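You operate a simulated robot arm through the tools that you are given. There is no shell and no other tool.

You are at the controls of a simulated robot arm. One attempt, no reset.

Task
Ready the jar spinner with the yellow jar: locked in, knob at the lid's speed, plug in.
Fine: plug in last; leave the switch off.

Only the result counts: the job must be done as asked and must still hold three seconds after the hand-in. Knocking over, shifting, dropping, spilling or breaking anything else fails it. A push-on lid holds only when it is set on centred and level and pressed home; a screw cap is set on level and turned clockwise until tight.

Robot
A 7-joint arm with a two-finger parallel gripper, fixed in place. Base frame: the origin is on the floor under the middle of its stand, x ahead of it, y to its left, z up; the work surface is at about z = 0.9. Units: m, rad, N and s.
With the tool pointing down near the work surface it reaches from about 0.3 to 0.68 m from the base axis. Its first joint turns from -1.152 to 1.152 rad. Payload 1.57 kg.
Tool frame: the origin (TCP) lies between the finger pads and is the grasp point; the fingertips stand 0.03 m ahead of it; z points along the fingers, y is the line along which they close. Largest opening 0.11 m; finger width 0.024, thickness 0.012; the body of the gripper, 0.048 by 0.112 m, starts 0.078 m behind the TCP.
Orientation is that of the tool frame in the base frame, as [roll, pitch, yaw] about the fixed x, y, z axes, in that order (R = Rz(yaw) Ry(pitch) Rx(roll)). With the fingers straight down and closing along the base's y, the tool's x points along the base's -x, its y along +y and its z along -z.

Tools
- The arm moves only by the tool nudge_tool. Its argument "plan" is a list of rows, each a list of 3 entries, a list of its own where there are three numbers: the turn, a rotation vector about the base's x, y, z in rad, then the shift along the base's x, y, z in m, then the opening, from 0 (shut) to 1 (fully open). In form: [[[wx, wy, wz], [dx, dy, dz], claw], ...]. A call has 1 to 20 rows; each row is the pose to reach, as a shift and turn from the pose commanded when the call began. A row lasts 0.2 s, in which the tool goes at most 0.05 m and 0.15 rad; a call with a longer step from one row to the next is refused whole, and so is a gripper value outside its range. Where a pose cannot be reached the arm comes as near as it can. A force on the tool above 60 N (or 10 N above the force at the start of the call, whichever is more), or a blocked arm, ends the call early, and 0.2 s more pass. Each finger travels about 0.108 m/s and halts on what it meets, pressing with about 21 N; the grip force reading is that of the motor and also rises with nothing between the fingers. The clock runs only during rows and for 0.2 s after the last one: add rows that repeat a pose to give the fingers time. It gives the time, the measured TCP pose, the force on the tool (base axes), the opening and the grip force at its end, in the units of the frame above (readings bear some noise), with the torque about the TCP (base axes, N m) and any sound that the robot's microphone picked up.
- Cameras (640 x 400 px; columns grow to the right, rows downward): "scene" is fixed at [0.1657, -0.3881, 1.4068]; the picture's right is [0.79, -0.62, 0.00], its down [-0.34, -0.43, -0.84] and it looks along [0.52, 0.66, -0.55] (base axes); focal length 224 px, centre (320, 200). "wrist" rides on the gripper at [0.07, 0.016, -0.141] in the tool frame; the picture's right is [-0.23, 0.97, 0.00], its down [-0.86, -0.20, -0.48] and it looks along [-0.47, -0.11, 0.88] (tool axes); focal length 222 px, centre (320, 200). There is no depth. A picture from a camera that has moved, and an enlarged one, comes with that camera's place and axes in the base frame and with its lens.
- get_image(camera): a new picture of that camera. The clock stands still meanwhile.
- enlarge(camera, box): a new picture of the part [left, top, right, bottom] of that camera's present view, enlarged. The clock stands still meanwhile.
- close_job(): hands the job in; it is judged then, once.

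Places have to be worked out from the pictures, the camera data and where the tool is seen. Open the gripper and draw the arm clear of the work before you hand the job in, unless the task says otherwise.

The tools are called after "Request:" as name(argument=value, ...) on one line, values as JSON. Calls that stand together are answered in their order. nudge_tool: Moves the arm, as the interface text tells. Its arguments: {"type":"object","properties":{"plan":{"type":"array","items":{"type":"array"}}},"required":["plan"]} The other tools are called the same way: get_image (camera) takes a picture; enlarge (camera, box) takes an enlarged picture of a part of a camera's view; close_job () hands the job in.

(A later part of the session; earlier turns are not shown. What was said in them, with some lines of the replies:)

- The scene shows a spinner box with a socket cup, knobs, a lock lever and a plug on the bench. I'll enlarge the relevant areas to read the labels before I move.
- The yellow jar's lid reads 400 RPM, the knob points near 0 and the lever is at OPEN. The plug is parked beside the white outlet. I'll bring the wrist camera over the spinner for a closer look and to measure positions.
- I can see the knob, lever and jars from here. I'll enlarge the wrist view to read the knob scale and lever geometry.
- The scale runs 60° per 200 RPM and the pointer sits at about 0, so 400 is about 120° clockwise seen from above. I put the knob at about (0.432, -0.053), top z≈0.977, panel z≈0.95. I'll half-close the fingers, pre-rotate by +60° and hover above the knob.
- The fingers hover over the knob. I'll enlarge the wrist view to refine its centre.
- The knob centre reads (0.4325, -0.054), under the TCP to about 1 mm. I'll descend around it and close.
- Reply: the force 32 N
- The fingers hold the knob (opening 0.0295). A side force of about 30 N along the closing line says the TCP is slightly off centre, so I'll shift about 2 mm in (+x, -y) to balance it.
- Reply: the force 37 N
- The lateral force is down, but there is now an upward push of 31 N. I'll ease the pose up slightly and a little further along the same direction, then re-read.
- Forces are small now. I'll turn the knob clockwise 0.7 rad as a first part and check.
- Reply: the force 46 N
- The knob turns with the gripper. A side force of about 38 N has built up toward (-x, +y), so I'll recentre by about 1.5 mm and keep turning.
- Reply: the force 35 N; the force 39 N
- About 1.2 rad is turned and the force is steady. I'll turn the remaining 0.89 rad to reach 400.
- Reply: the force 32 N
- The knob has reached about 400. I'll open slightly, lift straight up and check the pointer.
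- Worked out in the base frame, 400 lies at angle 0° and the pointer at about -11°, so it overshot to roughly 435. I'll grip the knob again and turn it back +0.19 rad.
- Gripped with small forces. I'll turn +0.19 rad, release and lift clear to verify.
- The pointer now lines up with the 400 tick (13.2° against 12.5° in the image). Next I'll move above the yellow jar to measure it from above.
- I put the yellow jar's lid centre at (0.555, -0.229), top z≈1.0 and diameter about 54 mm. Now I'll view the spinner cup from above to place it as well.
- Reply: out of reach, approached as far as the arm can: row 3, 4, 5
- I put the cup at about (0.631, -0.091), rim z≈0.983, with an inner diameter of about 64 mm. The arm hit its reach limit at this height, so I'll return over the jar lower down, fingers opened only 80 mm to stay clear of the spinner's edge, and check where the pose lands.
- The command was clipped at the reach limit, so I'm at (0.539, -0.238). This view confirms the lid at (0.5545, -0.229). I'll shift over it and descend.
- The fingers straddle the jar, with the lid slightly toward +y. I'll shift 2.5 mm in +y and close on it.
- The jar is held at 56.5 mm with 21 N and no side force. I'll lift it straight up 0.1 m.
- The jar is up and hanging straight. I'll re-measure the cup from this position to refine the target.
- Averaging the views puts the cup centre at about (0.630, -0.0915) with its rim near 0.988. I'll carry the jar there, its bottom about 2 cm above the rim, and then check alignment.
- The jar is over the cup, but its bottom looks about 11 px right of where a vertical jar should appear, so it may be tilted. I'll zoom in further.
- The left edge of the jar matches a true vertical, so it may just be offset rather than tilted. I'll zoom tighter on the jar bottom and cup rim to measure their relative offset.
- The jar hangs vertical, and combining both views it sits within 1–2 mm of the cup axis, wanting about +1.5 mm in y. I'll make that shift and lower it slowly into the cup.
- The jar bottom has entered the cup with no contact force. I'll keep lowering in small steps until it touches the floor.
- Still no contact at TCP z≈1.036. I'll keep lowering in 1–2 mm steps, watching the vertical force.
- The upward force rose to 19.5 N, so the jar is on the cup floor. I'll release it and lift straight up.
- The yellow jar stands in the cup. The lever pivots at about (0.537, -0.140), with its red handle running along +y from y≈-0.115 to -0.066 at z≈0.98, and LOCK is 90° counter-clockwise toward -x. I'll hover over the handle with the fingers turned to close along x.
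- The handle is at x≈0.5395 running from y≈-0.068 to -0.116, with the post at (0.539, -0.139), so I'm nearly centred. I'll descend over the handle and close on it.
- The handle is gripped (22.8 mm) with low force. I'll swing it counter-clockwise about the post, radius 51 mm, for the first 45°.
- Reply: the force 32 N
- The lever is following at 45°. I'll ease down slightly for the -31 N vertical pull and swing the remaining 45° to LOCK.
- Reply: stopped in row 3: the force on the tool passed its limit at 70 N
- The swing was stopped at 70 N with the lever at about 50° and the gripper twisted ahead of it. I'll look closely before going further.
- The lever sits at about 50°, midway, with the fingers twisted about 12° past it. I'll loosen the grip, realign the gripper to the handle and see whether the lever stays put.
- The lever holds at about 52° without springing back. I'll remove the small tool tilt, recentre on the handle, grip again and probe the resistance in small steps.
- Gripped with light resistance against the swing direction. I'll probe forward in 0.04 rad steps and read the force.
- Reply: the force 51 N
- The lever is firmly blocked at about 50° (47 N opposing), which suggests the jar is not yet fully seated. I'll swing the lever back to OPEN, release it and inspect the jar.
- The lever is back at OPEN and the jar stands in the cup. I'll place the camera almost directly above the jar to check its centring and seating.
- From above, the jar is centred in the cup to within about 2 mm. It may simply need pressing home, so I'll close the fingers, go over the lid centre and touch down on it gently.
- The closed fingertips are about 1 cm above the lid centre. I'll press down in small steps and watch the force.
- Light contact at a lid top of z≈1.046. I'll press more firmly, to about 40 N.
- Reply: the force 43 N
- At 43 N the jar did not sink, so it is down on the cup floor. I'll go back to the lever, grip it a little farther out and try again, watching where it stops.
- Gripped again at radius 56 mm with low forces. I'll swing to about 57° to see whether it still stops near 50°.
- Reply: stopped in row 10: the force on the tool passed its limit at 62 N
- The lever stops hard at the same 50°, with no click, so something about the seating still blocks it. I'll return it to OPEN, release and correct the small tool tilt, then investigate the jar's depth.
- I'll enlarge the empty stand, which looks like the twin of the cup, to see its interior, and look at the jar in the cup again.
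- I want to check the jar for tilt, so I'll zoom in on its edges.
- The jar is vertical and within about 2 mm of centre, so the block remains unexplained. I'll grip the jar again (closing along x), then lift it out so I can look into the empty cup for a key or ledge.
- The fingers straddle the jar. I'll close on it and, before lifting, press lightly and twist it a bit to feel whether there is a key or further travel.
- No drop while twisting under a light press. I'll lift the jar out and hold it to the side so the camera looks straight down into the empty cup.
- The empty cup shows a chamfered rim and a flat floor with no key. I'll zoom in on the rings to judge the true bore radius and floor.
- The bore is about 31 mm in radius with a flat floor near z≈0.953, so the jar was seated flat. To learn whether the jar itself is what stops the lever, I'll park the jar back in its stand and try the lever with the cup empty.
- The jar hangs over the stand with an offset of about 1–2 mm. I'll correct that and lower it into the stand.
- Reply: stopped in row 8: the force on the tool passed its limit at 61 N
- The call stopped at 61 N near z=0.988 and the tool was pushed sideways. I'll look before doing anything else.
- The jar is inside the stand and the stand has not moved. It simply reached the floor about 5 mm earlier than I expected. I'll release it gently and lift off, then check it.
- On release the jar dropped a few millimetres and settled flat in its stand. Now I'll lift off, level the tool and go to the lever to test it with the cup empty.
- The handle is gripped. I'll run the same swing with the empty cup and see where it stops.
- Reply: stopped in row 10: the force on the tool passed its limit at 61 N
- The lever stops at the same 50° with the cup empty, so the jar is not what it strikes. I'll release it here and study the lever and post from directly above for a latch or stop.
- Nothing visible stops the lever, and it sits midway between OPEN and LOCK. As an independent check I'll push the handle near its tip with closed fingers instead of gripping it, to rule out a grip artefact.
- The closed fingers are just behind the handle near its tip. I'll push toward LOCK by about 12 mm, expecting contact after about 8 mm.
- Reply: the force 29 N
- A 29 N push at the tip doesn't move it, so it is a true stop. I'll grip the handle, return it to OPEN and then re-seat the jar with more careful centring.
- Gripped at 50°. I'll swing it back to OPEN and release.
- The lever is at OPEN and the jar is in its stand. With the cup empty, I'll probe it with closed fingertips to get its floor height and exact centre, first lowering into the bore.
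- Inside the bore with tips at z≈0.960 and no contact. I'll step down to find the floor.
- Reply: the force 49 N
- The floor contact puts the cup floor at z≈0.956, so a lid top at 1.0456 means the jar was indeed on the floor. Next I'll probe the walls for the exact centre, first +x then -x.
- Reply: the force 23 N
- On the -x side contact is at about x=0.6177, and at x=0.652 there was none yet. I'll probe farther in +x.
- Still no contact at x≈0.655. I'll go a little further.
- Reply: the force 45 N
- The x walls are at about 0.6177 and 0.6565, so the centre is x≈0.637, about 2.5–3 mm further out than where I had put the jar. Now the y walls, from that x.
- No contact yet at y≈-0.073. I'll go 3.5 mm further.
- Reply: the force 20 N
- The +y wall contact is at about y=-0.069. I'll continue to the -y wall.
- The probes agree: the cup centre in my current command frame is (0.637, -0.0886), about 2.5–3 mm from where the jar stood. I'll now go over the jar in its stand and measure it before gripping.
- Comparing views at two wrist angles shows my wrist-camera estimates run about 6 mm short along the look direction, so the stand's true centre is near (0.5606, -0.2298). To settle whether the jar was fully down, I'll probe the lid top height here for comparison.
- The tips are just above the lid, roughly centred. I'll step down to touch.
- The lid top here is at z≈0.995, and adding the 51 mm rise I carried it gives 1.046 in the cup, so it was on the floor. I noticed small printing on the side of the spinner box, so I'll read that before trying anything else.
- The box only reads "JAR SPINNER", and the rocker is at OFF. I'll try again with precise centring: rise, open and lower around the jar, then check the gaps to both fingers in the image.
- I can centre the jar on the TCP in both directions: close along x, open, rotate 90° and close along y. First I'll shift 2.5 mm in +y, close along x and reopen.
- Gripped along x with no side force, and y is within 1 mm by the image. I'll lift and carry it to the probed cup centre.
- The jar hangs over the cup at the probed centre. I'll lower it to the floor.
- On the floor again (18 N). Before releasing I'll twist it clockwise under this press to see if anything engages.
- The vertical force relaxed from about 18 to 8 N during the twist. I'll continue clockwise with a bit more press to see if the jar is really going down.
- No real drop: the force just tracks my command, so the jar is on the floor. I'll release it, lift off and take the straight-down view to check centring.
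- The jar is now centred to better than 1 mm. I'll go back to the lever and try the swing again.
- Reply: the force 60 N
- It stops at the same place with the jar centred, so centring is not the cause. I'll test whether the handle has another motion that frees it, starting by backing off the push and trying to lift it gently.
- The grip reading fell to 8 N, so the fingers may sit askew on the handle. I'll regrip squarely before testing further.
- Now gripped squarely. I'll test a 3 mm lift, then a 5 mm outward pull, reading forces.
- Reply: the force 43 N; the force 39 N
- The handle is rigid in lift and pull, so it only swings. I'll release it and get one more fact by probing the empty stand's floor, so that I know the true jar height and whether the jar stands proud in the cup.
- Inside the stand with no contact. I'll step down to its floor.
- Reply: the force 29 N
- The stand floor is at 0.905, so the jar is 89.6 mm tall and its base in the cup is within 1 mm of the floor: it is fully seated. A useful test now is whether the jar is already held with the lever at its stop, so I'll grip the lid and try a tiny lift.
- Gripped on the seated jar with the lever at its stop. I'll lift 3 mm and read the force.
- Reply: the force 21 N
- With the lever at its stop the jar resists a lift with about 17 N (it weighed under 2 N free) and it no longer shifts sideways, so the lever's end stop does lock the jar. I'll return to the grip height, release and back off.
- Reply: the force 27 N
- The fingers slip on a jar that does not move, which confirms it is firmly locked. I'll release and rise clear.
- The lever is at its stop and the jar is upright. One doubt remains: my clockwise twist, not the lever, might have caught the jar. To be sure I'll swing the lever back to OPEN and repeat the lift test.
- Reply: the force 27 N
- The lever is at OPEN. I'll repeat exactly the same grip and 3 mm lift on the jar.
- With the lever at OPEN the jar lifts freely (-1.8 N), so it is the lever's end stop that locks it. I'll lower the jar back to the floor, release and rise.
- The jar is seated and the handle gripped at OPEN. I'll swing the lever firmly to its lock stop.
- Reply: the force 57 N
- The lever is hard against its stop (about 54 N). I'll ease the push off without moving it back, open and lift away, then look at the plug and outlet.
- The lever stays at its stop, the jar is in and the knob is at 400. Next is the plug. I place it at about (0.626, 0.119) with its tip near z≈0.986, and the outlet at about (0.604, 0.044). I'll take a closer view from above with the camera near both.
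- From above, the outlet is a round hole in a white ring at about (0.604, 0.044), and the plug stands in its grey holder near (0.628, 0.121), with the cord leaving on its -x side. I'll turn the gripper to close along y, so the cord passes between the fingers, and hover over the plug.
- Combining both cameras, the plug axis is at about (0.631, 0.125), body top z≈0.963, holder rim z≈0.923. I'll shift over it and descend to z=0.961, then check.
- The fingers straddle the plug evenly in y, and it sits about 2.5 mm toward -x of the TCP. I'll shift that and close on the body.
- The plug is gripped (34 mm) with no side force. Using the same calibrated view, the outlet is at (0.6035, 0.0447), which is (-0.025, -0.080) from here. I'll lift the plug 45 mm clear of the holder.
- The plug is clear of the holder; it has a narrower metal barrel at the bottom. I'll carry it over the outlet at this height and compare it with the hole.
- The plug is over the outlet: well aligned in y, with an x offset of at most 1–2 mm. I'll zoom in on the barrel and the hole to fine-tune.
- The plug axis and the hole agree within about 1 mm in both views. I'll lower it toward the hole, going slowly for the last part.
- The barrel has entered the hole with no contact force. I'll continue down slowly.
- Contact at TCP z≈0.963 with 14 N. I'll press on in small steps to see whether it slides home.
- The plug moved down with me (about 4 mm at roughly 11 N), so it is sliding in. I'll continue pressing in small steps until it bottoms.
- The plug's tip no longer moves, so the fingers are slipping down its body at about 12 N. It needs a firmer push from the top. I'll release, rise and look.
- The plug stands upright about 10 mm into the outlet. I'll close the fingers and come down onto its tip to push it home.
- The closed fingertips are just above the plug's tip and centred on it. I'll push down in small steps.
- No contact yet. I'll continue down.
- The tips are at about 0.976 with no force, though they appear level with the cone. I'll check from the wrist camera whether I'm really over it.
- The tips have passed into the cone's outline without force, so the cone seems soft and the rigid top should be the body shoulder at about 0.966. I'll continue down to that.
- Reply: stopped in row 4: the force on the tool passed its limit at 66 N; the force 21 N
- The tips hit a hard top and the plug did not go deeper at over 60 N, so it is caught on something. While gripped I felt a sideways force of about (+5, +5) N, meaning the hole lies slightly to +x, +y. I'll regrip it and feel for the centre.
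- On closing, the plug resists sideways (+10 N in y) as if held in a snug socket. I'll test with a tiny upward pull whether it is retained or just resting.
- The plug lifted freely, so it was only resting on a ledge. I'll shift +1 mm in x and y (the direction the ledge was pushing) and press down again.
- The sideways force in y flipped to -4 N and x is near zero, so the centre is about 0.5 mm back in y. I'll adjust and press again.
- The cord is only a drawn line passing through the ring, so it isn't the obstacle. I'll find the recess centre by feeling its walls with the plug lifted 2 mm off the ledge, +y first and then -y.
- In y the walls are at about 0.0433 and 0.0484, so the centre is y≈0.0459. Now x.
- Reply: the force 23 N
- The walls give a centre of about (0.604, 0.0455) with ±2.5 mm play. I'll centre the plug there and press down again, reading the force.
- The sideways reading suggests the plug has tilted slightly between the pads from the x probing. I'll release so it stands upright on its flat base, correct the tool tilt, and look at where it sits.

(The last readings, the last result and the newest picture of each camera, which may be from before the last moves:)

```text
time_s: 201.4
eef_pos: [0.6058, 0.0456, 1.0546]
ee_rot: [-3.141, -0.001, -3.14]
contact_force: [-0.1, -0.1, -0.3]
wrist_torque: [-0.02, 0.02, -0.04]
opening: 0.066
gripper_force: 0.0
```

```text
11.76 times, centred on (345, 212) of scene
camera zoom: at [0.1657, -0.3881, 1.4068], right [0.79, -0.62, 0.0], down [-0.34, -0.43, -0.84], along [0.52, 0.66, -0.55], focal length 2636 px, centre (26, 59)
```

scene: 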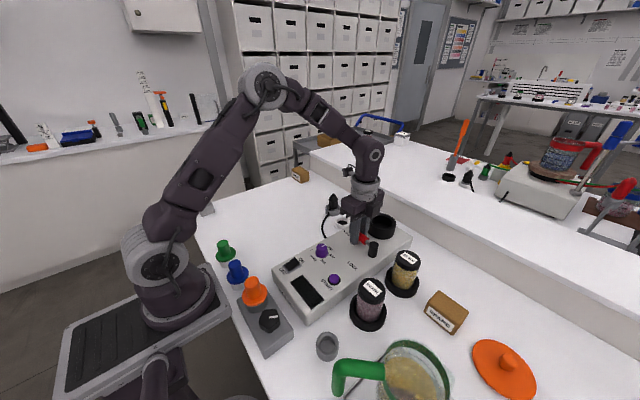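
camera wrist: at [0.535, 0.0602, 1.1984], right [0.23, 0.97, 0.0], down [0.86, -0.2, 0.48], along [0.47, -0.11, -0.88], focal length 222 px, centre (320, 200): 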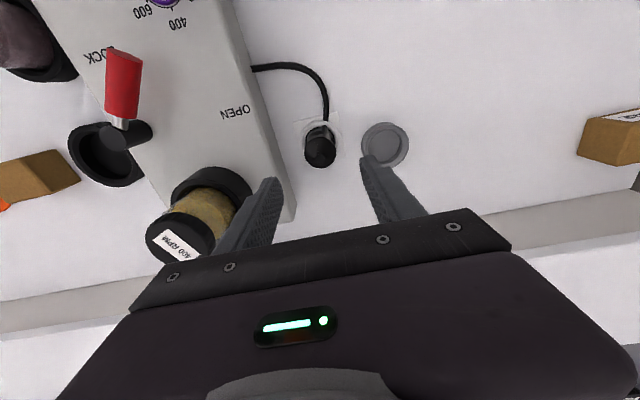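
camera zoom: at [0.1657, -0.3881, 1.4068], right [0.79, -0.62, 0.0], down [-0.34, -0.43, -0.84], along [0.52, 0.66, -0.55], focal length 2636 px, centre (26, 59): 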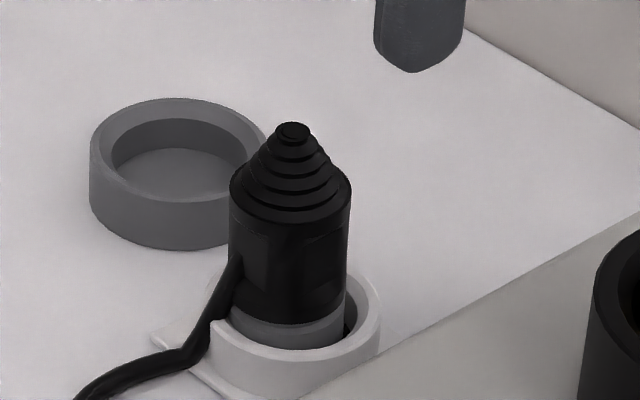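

Seen from both cameras, the outlet floor (z≈0.905) is what the plug rests on, so it is fully down. But it sits about 2.5 mm to the -x side of the recess and leans slightly. I'll regrip it squarely so I can centre it.

Request:
nudge_tool(plan=[[[0, 0, 0], [-0.0035, 0.0002, 0], 0.6], [[0, 0, 0], [-0.0035, 0.0002, -0.04], 0.6], [[0, 0, 0], [-0.0035, 0.0002, -0.08], 0.6], [[0, 0, 0], [-0.0035, 0.0002, -0.096], 0.6], [[0, 0, 0], [-0.0035, 0.0002, -0.096], 0.6], [[0, 0, 0], [-0.0035, 0.0002, -0.096], 0.4], [[0, 0, 0], [-0.0035, 0.0002, -0.096], 0.2], [[0, 0, 0], [-0.0035, 0.0002, -0.096], 0.1], [[0, 0, 0], [-0.0035, 0.0002, -0.096], 0.1]])

Request:
enlarge(camera="wrist", box=[250, 90, 400, 230])

Request:
enlarge(camera="scene", box=[328, 195, 362, 229])

```text
time_s: 203.4
eef_pos: [0.6015, 0.0464, 0.9597]
ee_rot: [-3.14, -0.002, -3.139]
contact_force: [-0.2, 3.2, -3.1]
wrist_torque: [0.19, 0.04, 0.05]
opening: 0.0336
gripper_force: 20.8
```

```text
2.86 times, centred on (325, 160) of wrist
camera zoom: at [0.5314, 0.0609, 1.101], right [0.23, 0.97, 0.0], down [0.86, -0.2, 0.48], along [0.47, -0.11, -0.88], focal length 635 px, centre (306, 314)
```

zoom: 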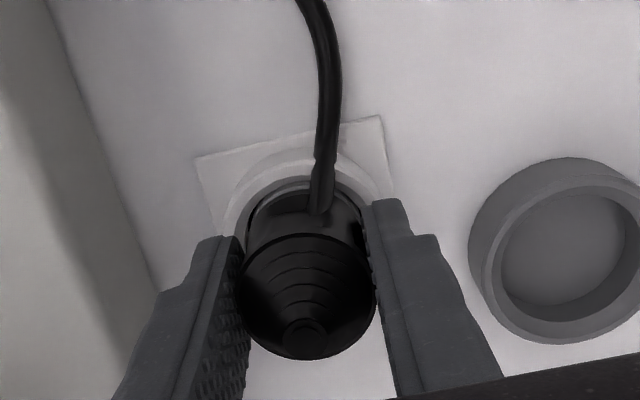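

```text
11.76 times, centred on (345, 212) of scene
camera zoom: at [0.1657, -0.388, 1.4068], right [0.79, -0.62, 0.0], down [-0.34, -0.43, -0.84], along [0.52, 0.66, -0.55], focal length 2636 px, centre (26, 59)
```

zoom: 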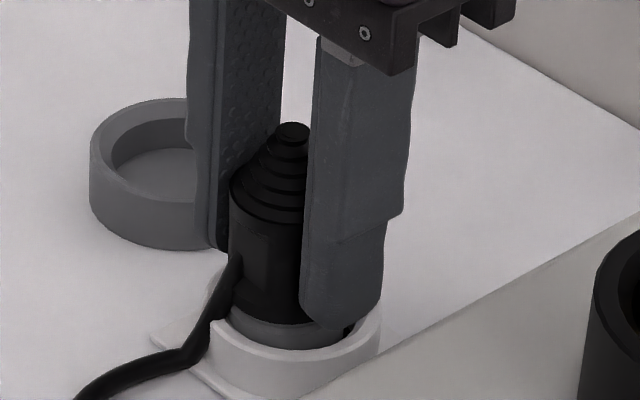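

Gripped. The plug sits about 3 mm toward -x of the recess centre, so I'll lift it 2 mm, shift +3 mm in x and set it down again.

Request:
nudge_tool(plan=[[[0, 0, 0], [0, 0, 0.002], 0.1], [[0, 0, 0], [0, 0, 0.003], 0.1], [[0, 0, 0], [0.0015, 0, 0.003], 0.1], [[0, 0, 0], [0.003, 0, 0.003], 0.1], [[0, 0, 0], [0.003, 0, 0.003], 0.1]])

Request:
enlarge(camera="scene", box=[328, 195, 362, 229])

Request:
enlarge(camera="wrist", box=[290, 120, 350, 180])

```text
time_s: 204.6
eef_pos: [0.6033, 0.0452, 0.9624]
ee_rot: [-3.138, 0.0, -3.141]
contact_force: [1.1, 0.8, -0.2]
wrist_torque: [-0.01, -0.01, 0.01]
opening: 0.0339
gripper_force: 21.2
```

```text
11.76 times, centred on (345, 212) of scene
camera zoom: at [0.1657, -0.3881, 1.4068], right [0.79, -0.62, 0.0], down [-0.34, -0.43, -0.84], along [0.52, 0.66, -0.55], focal length 2636 px, centre (26, 59)
```

zoom: 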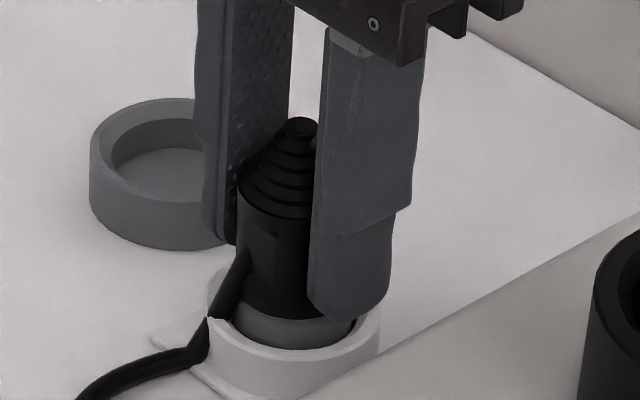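

```text
6.67 times, centred on (320, 150) of wrist
camera zoom: at [0.5335, 0.0602, 1.1032], right [0.23, 0.97, 0.0], down [0.86, -0.2, 0.48], along [0.47, -0.11, -0.88], focal length 1481 px, centre (320, 533)
```

zoom: 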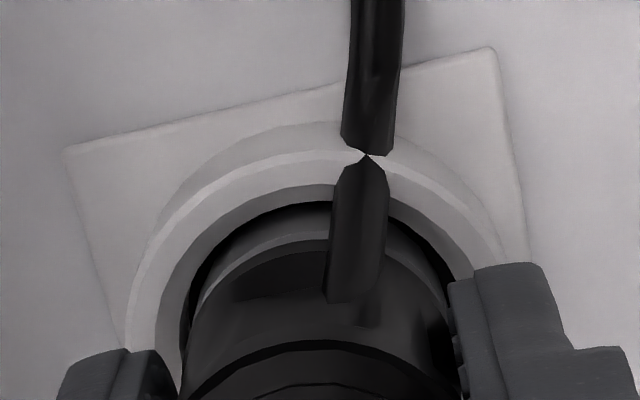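

The plug now looks centred in the ring. I'll lower it to the floor with a light press.

Request:
nudge_tool(plan=[[[0, 0, 0], [0, 0, -0.001], 0.1], [[0, 0, 0], [0, 0, -0.002], 0.1], [[0, 0, 0], [0, 0, -0.003], 0.1], [[0, 0, 0], [0, 0, -0.004], 0.1], [[0, 0, 0], [0, 0, -0.0045], 0.1], [[0, 0, 0], [0, 0, -0.0045], 0.1]])

Request:
enlarge(camera="scene", box=[328, 195, 362, 229])

```text
time_s: 206.0
eef_pos: [0.6045, 0.0448, 0.9573]
ee_rot: [-3.138, 0.001, 3.141]
contact_force: [4.0, -2.7, 10.5]
wrist_torque: [-0.22, -0.26, 0.02]
opening: 0.0338
gripper_force: 21.4
```

```text
11.76 times, centred on (345, 212) of scene
camera zoom: at [0.1656, -0.3882, 1.4068], right [0.79, -0.62, 0.0], down [-0.34, -0.43, -0.84], along [0.52, 0.66, -0.55], focal length 2636 px, centre (26, 59)
```

zoom: 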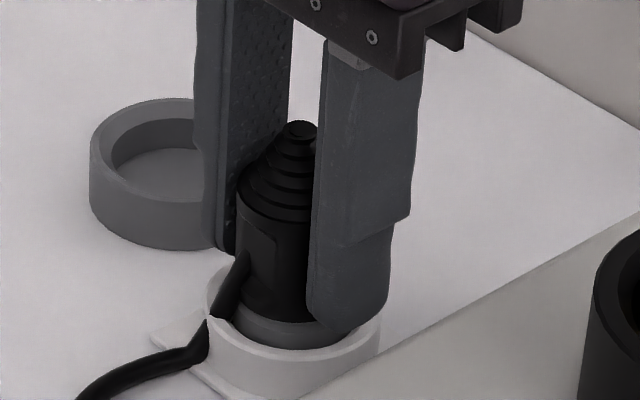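

The plug is centred and on the floor. Now that it's centred I'll press it from the top once more, in case a final press seats it: release, rise and close.

Request:
nudge_tool(plan=[[[0, 0, 0], [0, 0, 0.0008], 0.1], [[0, 0, 0], [0, 0, 0.0008], 0.3], [[0, 0, 0], [0, 0, 0.0008], 0.6], [[0, 0, 0], [0, 0, 0.0008], 0.6], [[0, 0, 0], [0, 0, 0.03], 0.6], [[0, 0, 0], [-0.0014, 0, 0.065], 0.6], [[0, 0, 0], [-0.0014, 0, 0.065], 0.3], [[0, 0, 0], [-0.0014, 0, 0.065], 0], [[0, 0, 0], [-0.0014, 0, 0.065], 0], [[0, 0, 0], [-0.0014, 0, 0.052], 0], [[0, 0, 0], [-0.0014, 0, 0.047], 0], [[0, 0, 0], [-0.0014, 0, 0.047], 0]])

Request:
enlarge(camera="scene", box=[328, 195, 362, 229])

Request:
enlarge(camera="wrist", box=[270, 100, 380, 220])

```text
time_s: 208.6
eef_pos: [0.6004, 0.0464, 1.0042]
ee_rot: [-3.138, -0.001, -3.14]
contact_force: [0.3, -0.1, 0.1]
wrist_torque: [0.0, -0.04, 0.0]
opening: 0.0
gripper_force: 21.5
```

```text
11.76 times, centred on (345, 212) of scene
camera zoom: at [0.1657, -0.3881, 1.4068], right [0.79, -0.62, 0.0], down [-0.34, -0.43, -0.84], along [0.52, 0.66, -0.55], focal length 2636 px, centre (26, 59)
```

zoom: 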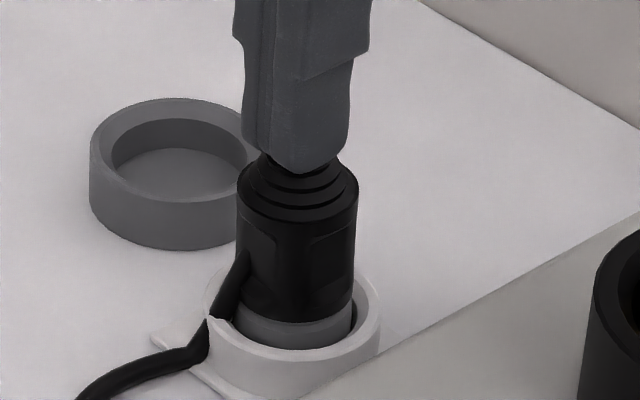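

```text
3.33 times, centred on (325, 160) of wrist
camera zoom: at [0.5316, 0.0613, 1.1455], right [0.23, 0.97, 0.0], down [0.86, -0.2, 0.48], along [0.47, -0.11, -0.88], focal length 740 px, centre (303, 333)
```

zoom: 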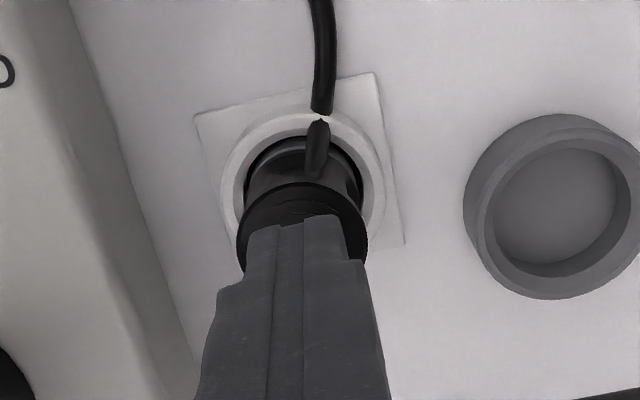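

The plug is centred and upright, with the fingertips just above its rigid top. I'll press down progressively.

Request:
nudge_tool(plan=[[[0, 0, 0], [0, 0, -0.002], 0], [[0, 0, 0], [0, 0, -0.003], 0], [[0, 0, 0], [0, 0, -0.004], 0], [[0, 0, 0], [0, 0, -0.005], 0], [[0, 0, 0], [0, 0, -0.005], 0]])

```text
time_s: 209.8
eef_pos: [0.6026, 0.0442, 1.0021]
ee_rot: [-3.14, 0.006, -3.139]
contact_force: [-9.9, 3.4, 49.8]
wrist_torque: [0.1, -0.08, 0.01]
opening: 0.0003
gripper_force: 21.4
```

Force rose to 50 N without the plug giving way. I'll look at whether it moved at all.

Request:
enlarge(camera="scene", box=[328, 195, 362, 229])

Request:
enlarge(camera="wrist", box=[270, 100, 380, 220])

```text
11.76 times, centred on (345, 212) of scene
camera zoom: at [0.1644, -0.3881, 1.4069], right [0.79, -0.62, 0.0], down [-0.34, -0.43, -0.84], along [0.52, 0.66, -0.55], focal length 2636 px, centre (26, 59)
```

zoom: 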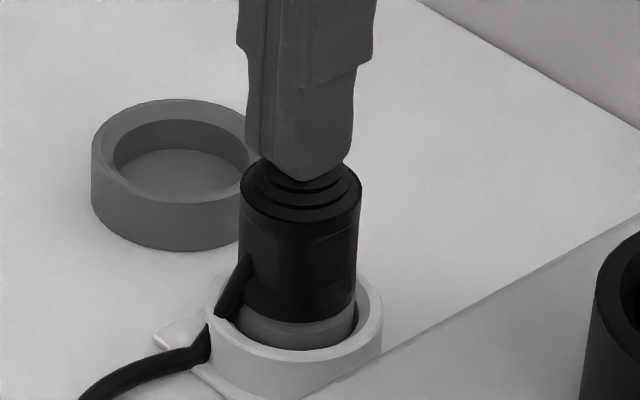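

```text
3.33 times, centred on (325, 160) of wrist
camera zoom: at [0.5312, 0.0608, 1.1428], right [0.22, 0.97, 0.0], down [0.85, -0.2, 0.48], along [0.47, -0.11, -0.88], focal length 740 px, centre (303, 333)
```

zoom: 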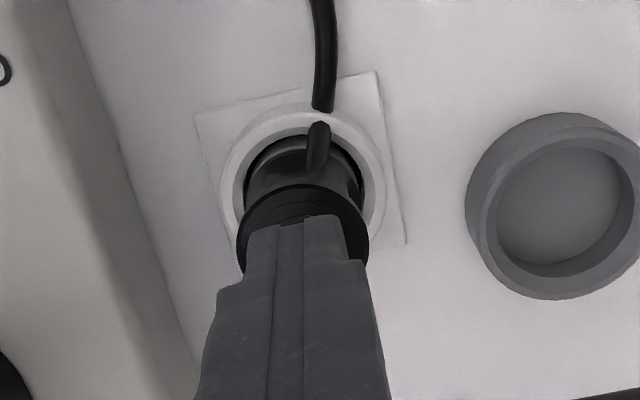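

Nothing gave: the plug is bottomed in the outlet, upright and centred. I'll lift straight up and retreat, then check everything.

Request:
nudge_tool(plan=[[[0, 0, 0], [0, 0, 0.005], 0], [[0, 0, 0], [0, 0, 0.02], 0], [[0, 0, 0], [0, 0, 0.05], 0], [[0, 0, 0], [-0.02, 0, 0.09], 0], [[0, 0, 0], [-0.06, 0.01, 0.12], 0], [[0, 0, 0], [-0.1, 0.02, 0.14], 0.3], [[0, 0, 0], [-0.14, 0.03, 0.16], 0.5], [[0, 0, 0], [-0.18, 0.04, 0.18], 0.8], [[0, 0, 0], [-0.2, 0.05, 0.2], 1], [[0, 0, 0], [-0.2, 0.05, 0.2], 1]])

Request:
get_image(camera="scene")

Request:
get_image(camera="wrist")

Request:
enlarge(camera="scene", box=[280, 180, 420, 300])

```text
refused: row 5 steps farther than a row can; nothing moved
```

```text
taken
```

scene: 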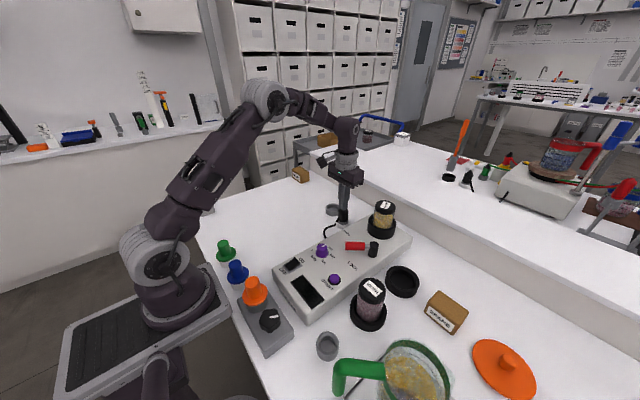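

```text
taken
camera wrist: at [0.5312, 0.0608, 1.1428], right [0.22, 0.97, 0.0], down [0.85, -0.2, 0.48], along [0.47, -0.11, -0.88], focal length 222 px, centre (320, 200)
```

wrist: 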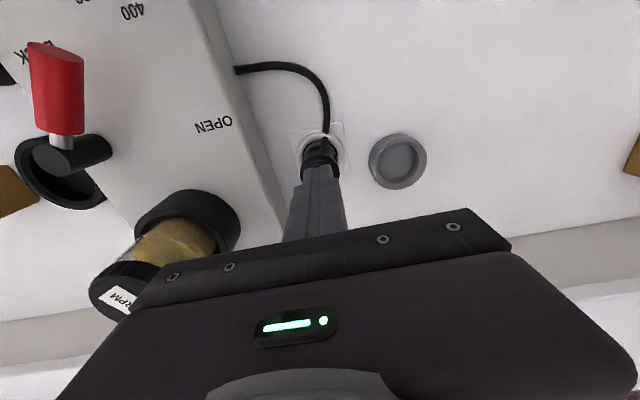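

```text
3.33 times, centred on (350, 240) of scene
camera zoom: at [0.1644, -0.3881, 1.4069], right [0.79, -0.62, 0.0], down [-0.34, -0.43, -0.84], along [0.52, 0.66, -0.55], focal length 747 px, centre (220, 67)
```

zoom: 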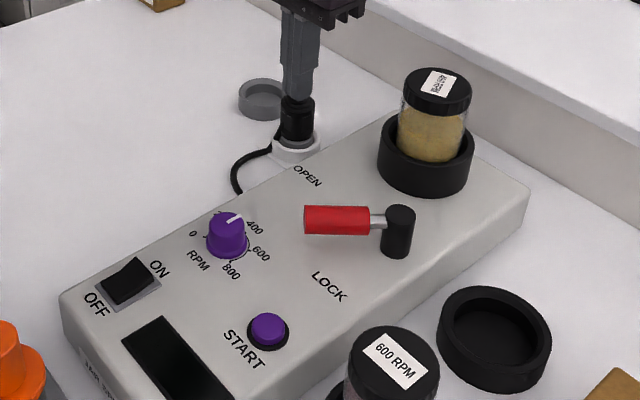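

The row step was too long, so nothing moved. Before retreating I'd like to confirm the plug is retained now that it was pressed while centred, so I'll rise, regrip and try a tiny lift.

Request:
nudge_tool(plan=[[[0, 0, 0], [0, 0, 0.01], 0], [[0, 0, 0], [0, 0, 0.035], 0.2], [[0, -0.003, 0], [0, 0, 0.04], 0.6], [[0, -0.003, 0], [0, 0, 0.04], 0.6], [[0, -0.003, 0], [0, 0, 0.0], 0.6], [[0, -0.003, 0], [0, 0, -0.03], 0.6], [[0, -0.003, 0], [0, 0, -0.042], 0.6], [[0, -0.003, 0], [0, 0, -0.042], 0.6], [[0, -0.003, 0], [0, 0, -0.042], 0.4], [[0, -0.003, 0], [0, 0, -0.042], 0.2], [[0, -0.003, 0], [0, 0, -0.042], 0.1], [[0, -0.003, 0], [0, 0, -0.042], 0.1]])

Request:
nudge_tool(plan=[[[0, 0, 0], [0, 0, 0.001], 0.1], [[0, 0, 0], [0, 0, 0.002], 0.1], [[0, 0, 0], [0, 0, 0.002], 0.1]])

```text
time_s: 212.4
eef_pos: [0.6019, 0.0458, 0.9562]
ee_rot: [-3.138, 0.001, -3.139]
contact_force: [0.1, -10.6, -3.1]
wrist_torque: [-0.44, -0.03, -0.03]
opening: 0.0339
gripper_force: 21.1
```

```text
time_s: 213.2
eef_pos: [0.602, 0.0468, 0.9596]
ee_rot: [-3.14, 0.002, -3.14]
contact_force: [-1.1, -1.8, -0.5]
wrist_torque: [-0.08, 0.02, 0.02]
opening: 0.0337
gripper_force: 21.1
```

The lift was free, but before it the plug was firmly located sideways (10 N in y), at a consistent centre of y≈0.045. So it engages something snug at the bottom and releases easily. I'll set it back down and probe that state in smaller steps.

Request:
nudge_tool(plan=[[[0, 0, 0], [0, 0, -0.001], 0.1], [[0, 0, 0], [0, 0, -0.002], 0.1], [[0, 0, 0], [0, 0, -0.0025], 0.1], [[0, 0, 0], [0, 0, -0.0025], 0.1]])

Request:
nudge_tool(plan=[[[0, 0, 0], [0, 0, 0.0003], 0.1], [[0, 0, 0], [0, 0, 0.0006], 0.1], [[0, 0, 0], [0, 0, 0.0006], 0.1]])

Request:
nudge_tool(plan=[[[0, 0, 0], [0, 0, 0.0003], 0.1], [[0, 0, 0], [0, 0, 0.0006], 0.1], [[0, 0, 0], [0, 0, 0.0006], 0.1]])

```text
time_s: 214.2
eef_pos: [0.6028, 0.0463, 0.9568]
ee_rot: [-3.139, 0.003, -3.14]
contact_force: [-0.6, 4.8, 5.1]
wrist_torque: [0.24, 0.04, 0.03]
opening: 0.034
gripper_force: 20.9
```

```text
time_s: 215.0
eef_pos: [0.6026, 0.0472, 0.959]
ee_rot: [-3.139, 0.002, -3.14]
contact_force: [3.8, 11.4, -9.7]
wrist_torque: [0.53, -0.2, 0.07]
opening: 0.034
gripper_force: 21.3
```

```text
time_s: 215.8
eef_pos: [0.6026, 0.0446, 0.9583]
ee_rot: [-3.138, 0.003, -3.139]
contact_force: [-0.5, 0.3, -0.6]
wrist_torque: [0.0, 0.0, -0.01]
opening: 0.0337
gripper_force: 21.0
```

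That settles it: pulling up 0.6 mm met about 10 N of retention before it popped free, so at the bottom the plug is held by the outlet. I'll seat it again with a slight press, open without pulling and lift away.

Request:
nudge_tool(plan=[[[0, 0, 0], [0, 0, -0.0008], 0.1], [[0, 0, 0], [0, 0, -0.0016], 0.1], [[0, 0, 0], [0, 0, -0.0024], 0.1], [[0, 0, 0], [0, 0, -0.0024], 0.1]])

Request:
nudge_tool(plan=[[[0, 0, 0], [0, 0, 0], 0.2], [[0, 0, 0], [0, 0, 0], 0.35], [[0, 0, 0], [0, 0, 0], 0.6], [[0, 0, 0], [0, 0, 0], 0.65], [[0, 0, 0], [0, 0, 0.03], 0.65], [[0, 0, 0], [0, 0, 0.065], 0.65], [[0, 0, 0], [-0.001, 0, 0.065], 0.3], [[0, 0, 0], [-0.001, 0, 0.065], 0], [[0, 0, 0], [-0.001, 0, 0.055], 0], [[0, 0, 0], [-0.001, 0, 0.05], 0], [[0, 0, 0], [-0.001, 0, 0.05], 0]])

Request:
enlarge(camera="scene", box=[328, 195, 362, 229])

```text
time_s: 216.8
eef_pos: [0.603, 0.0456, 0.9556]
ee_rot: [-3.141, 0.003, -3.14]
contact_force: [-1.3, 1.5, 8.3]
wrist_torque: [-0.15, 0.03, 0.01]
opening: 0.0339
gripper_force: 20.8
```

```text
time_s: 219.2
eef_pos: [0.6001, 0.0449, 1.0044]
ee_rot: [-3.138, 0.002, -3.14]
contact_force: [0.5, 0.8, -0.3]
wrist_torque: [-0.01, -0.02, 0.06]
opening: 0.0
gripper_force: 20.4
```

```text
11.76 times, centred on (345, 212) of scene
camera zoom: at [0.1657, -0.3881, 1.4068], right [0.79, -0.62, 0.0], down [-0.34, -0.43, -0.84], along [0.52, 0.66, -0.55], focal length 2636 px, centre (26, 59)
```

zoom: 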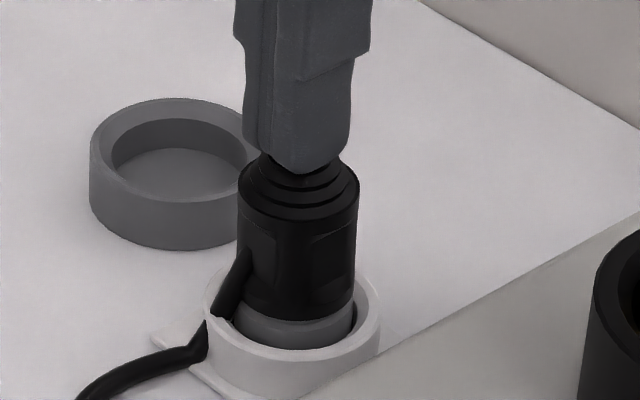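

The plug is in place. I'll give it one final firm press from the top, then rise and retreat with the gripper open.

Request:
nudge_tool(plan=[[[0, 0, 0], [0, 0, -0.002], 0], [[0, 0, 0], [0, 0, -0.0035], 0], [[0, 0, 0], [0, 0, -0.0035], 0]])

Request:
nudge_tool(plan=[[[0, 0, 0], [0, 0, 0.006], 0], [[0, 0, 0], [0, 0, 0.03], 0], [[0, 0, 0], [0, 0, 0.065], 0], [[0, 0, 0], [-0.01, 0, 0.1], 0], [[0, 0, 0], [-0.04, 0.01, 0.13], 0], [[0, 0, 0], [-0.075, 0.02, 0.155], 0.3], [[0, 0, 0], [-0.11, 0.03, 0.175], 0.6], [[0, 0, 0], [-0.145, 0.04, 0.195], 0.9], [[0, 0, 0], [-0.18, 0.05, 0.215], 1], [[0, 0, 0], [-0.21, 0.06, 0.235], 1], [[0, 0, 0], [-0.21, 0.06, 0.235], 1]])

Request:
get_image(camera="scene")

Request:
enlarge(camera="scene", box=[280, 180, 420, 300])

Request:
get_image(camera="wrist")

```text
time_s: 220.0
eef_pos: [0.6018, 0.0452, 1.0018]
ee_rot: [-3.138, 0.003, -3.14]
contact_force: [-0.1, -0.8, 7.8]
wrist_torque: [-0.02, -0.07, 0.04]
opening: 0.0
gripper_force: 21.0
```

```text
time_s: 222.4
eef_pos: [0.3899, 0.1051, 1.2388]
ee_rot: [-3.137, 0.002, -3.14]
contact_force: [-0.3, -0.8, 0.2]
wrist_torque: [0.01, 0.0, -0.06]
opening: 0.1101
gripper_force: 0.1
```

```text
taken
```

scene: 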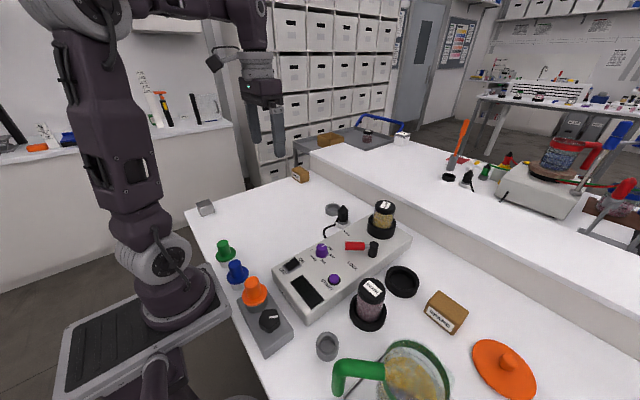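

```text
3.33 times, centred on (350, 240) of scene
camera zoom: at [0.1657, -0.3881, 1.4068], right [0.79, -0.62, 0.0], down [-0.34, -0.43, -0.84], along [0.52, 0.66, -0.55], focal length 747 px, centre (220, 67)
```

zoom: 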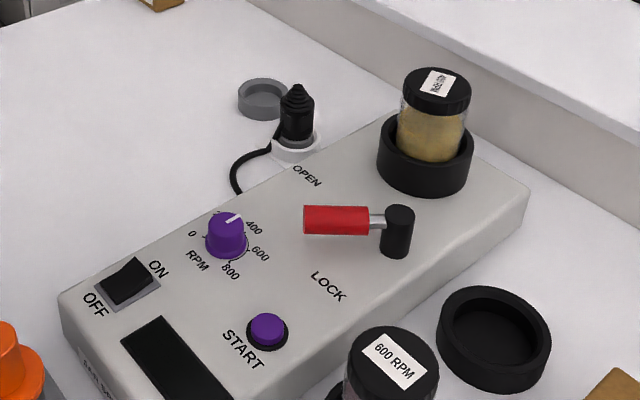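

```text
taken
camera wrist: at [0.3192, 0.1202, 1.3801], right [0.23, 0.97, 0.0], down [0.85, -0.2, 0.48], along [0.47, -0.11, -0.88], focal length 222 px, centre (320, 200)
```

wrist: 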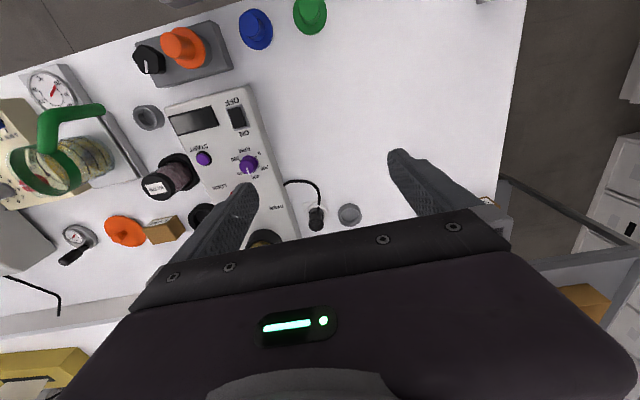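

The plug stands in the outlet, the jar is locked, the lever is at its stop and the switch is off. I'll do a last check on the knob pointer and lever.

Request:
enlarge(camera="wrist", box=[210, 90, 290, 190])

Request:
enlarge(camera="scene", box=[290, 190, 400, 280])

```text
4.00 times, centred on (250, 140) of wrist
camera zoom: at [0.3192, 0.1202, 1.3801], right [0.23, 0.97, 0.0], down [0.85, -0.2, 0.48], along [0.47, -0.11, -0.88], focal length 888 px, centre (600, 440)
```

zoom: 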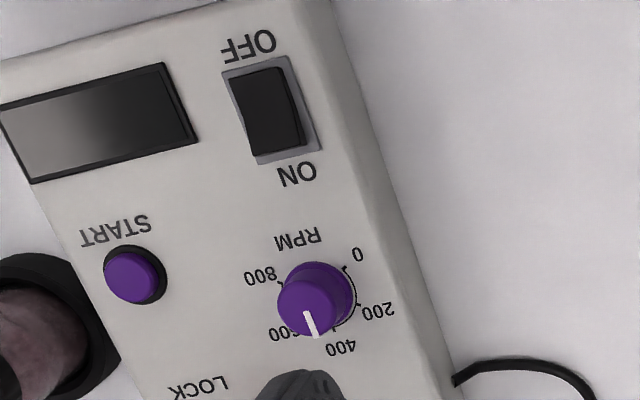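

```text
4.44 times, centred on (345, 235) of scene
camera zoom: at [0.1657, -0.3881, 1.4068], right [0.79, -0.62, 0.0], down [-0.34, -0.43, -0.84], along [0.52, 0.66, -0.55], focal length 996 px, centre (209, 44)
```

zoom: 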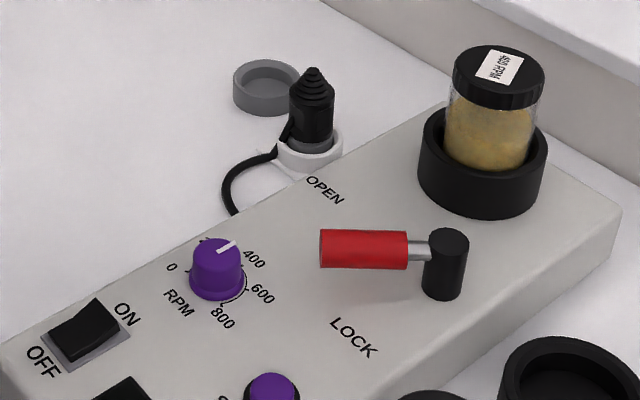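

The knob points at 400, the jar is held with the lever at its end stop, the plug is held in the outlet and the switch is off. The arm is clear with the gripper open. The lever's stop is short of the LOCK marking, but it is as far as it goes and the lift test showed it holds the jar. I'm handing the job in.

Request:
close_job()

```text
The job is handed in.
```

I handed the job in with the jar locked, the knob set and the plug in. One thing may not count as done: the lever does not reach its LOCK label.

- **Jar:** the yellow jar (400 RPM) stands on the floor of the spinner cup, upright and centred.
- **Lever:** it stops hard about 50° from OPEN, roughly halfway to the label. It stops there with the cup empty too, and pushing at up to about 60 N didn't move it further. With the lever at that stop the jar would not lift; with it at OPEN the jar lifted freely. I took the stop as locked.
- **Knob:** it points at 400, as on the lid.
- **Plug:** it went in after the jar and knob. It sits at the bottom of the outlet. A light upward pull met about 10 N before it came free, so I seated it again and left it there.
- **Switch:** it is still off, and I did not touch START.

While testing the lever I put the jar back in its stand once and came down off-centre, which stopped the arm at about 61 N. The stand did not move, and the pictures show nothing else knocked over or shifted. I opened the gripper and moved the arm clear before handing in.
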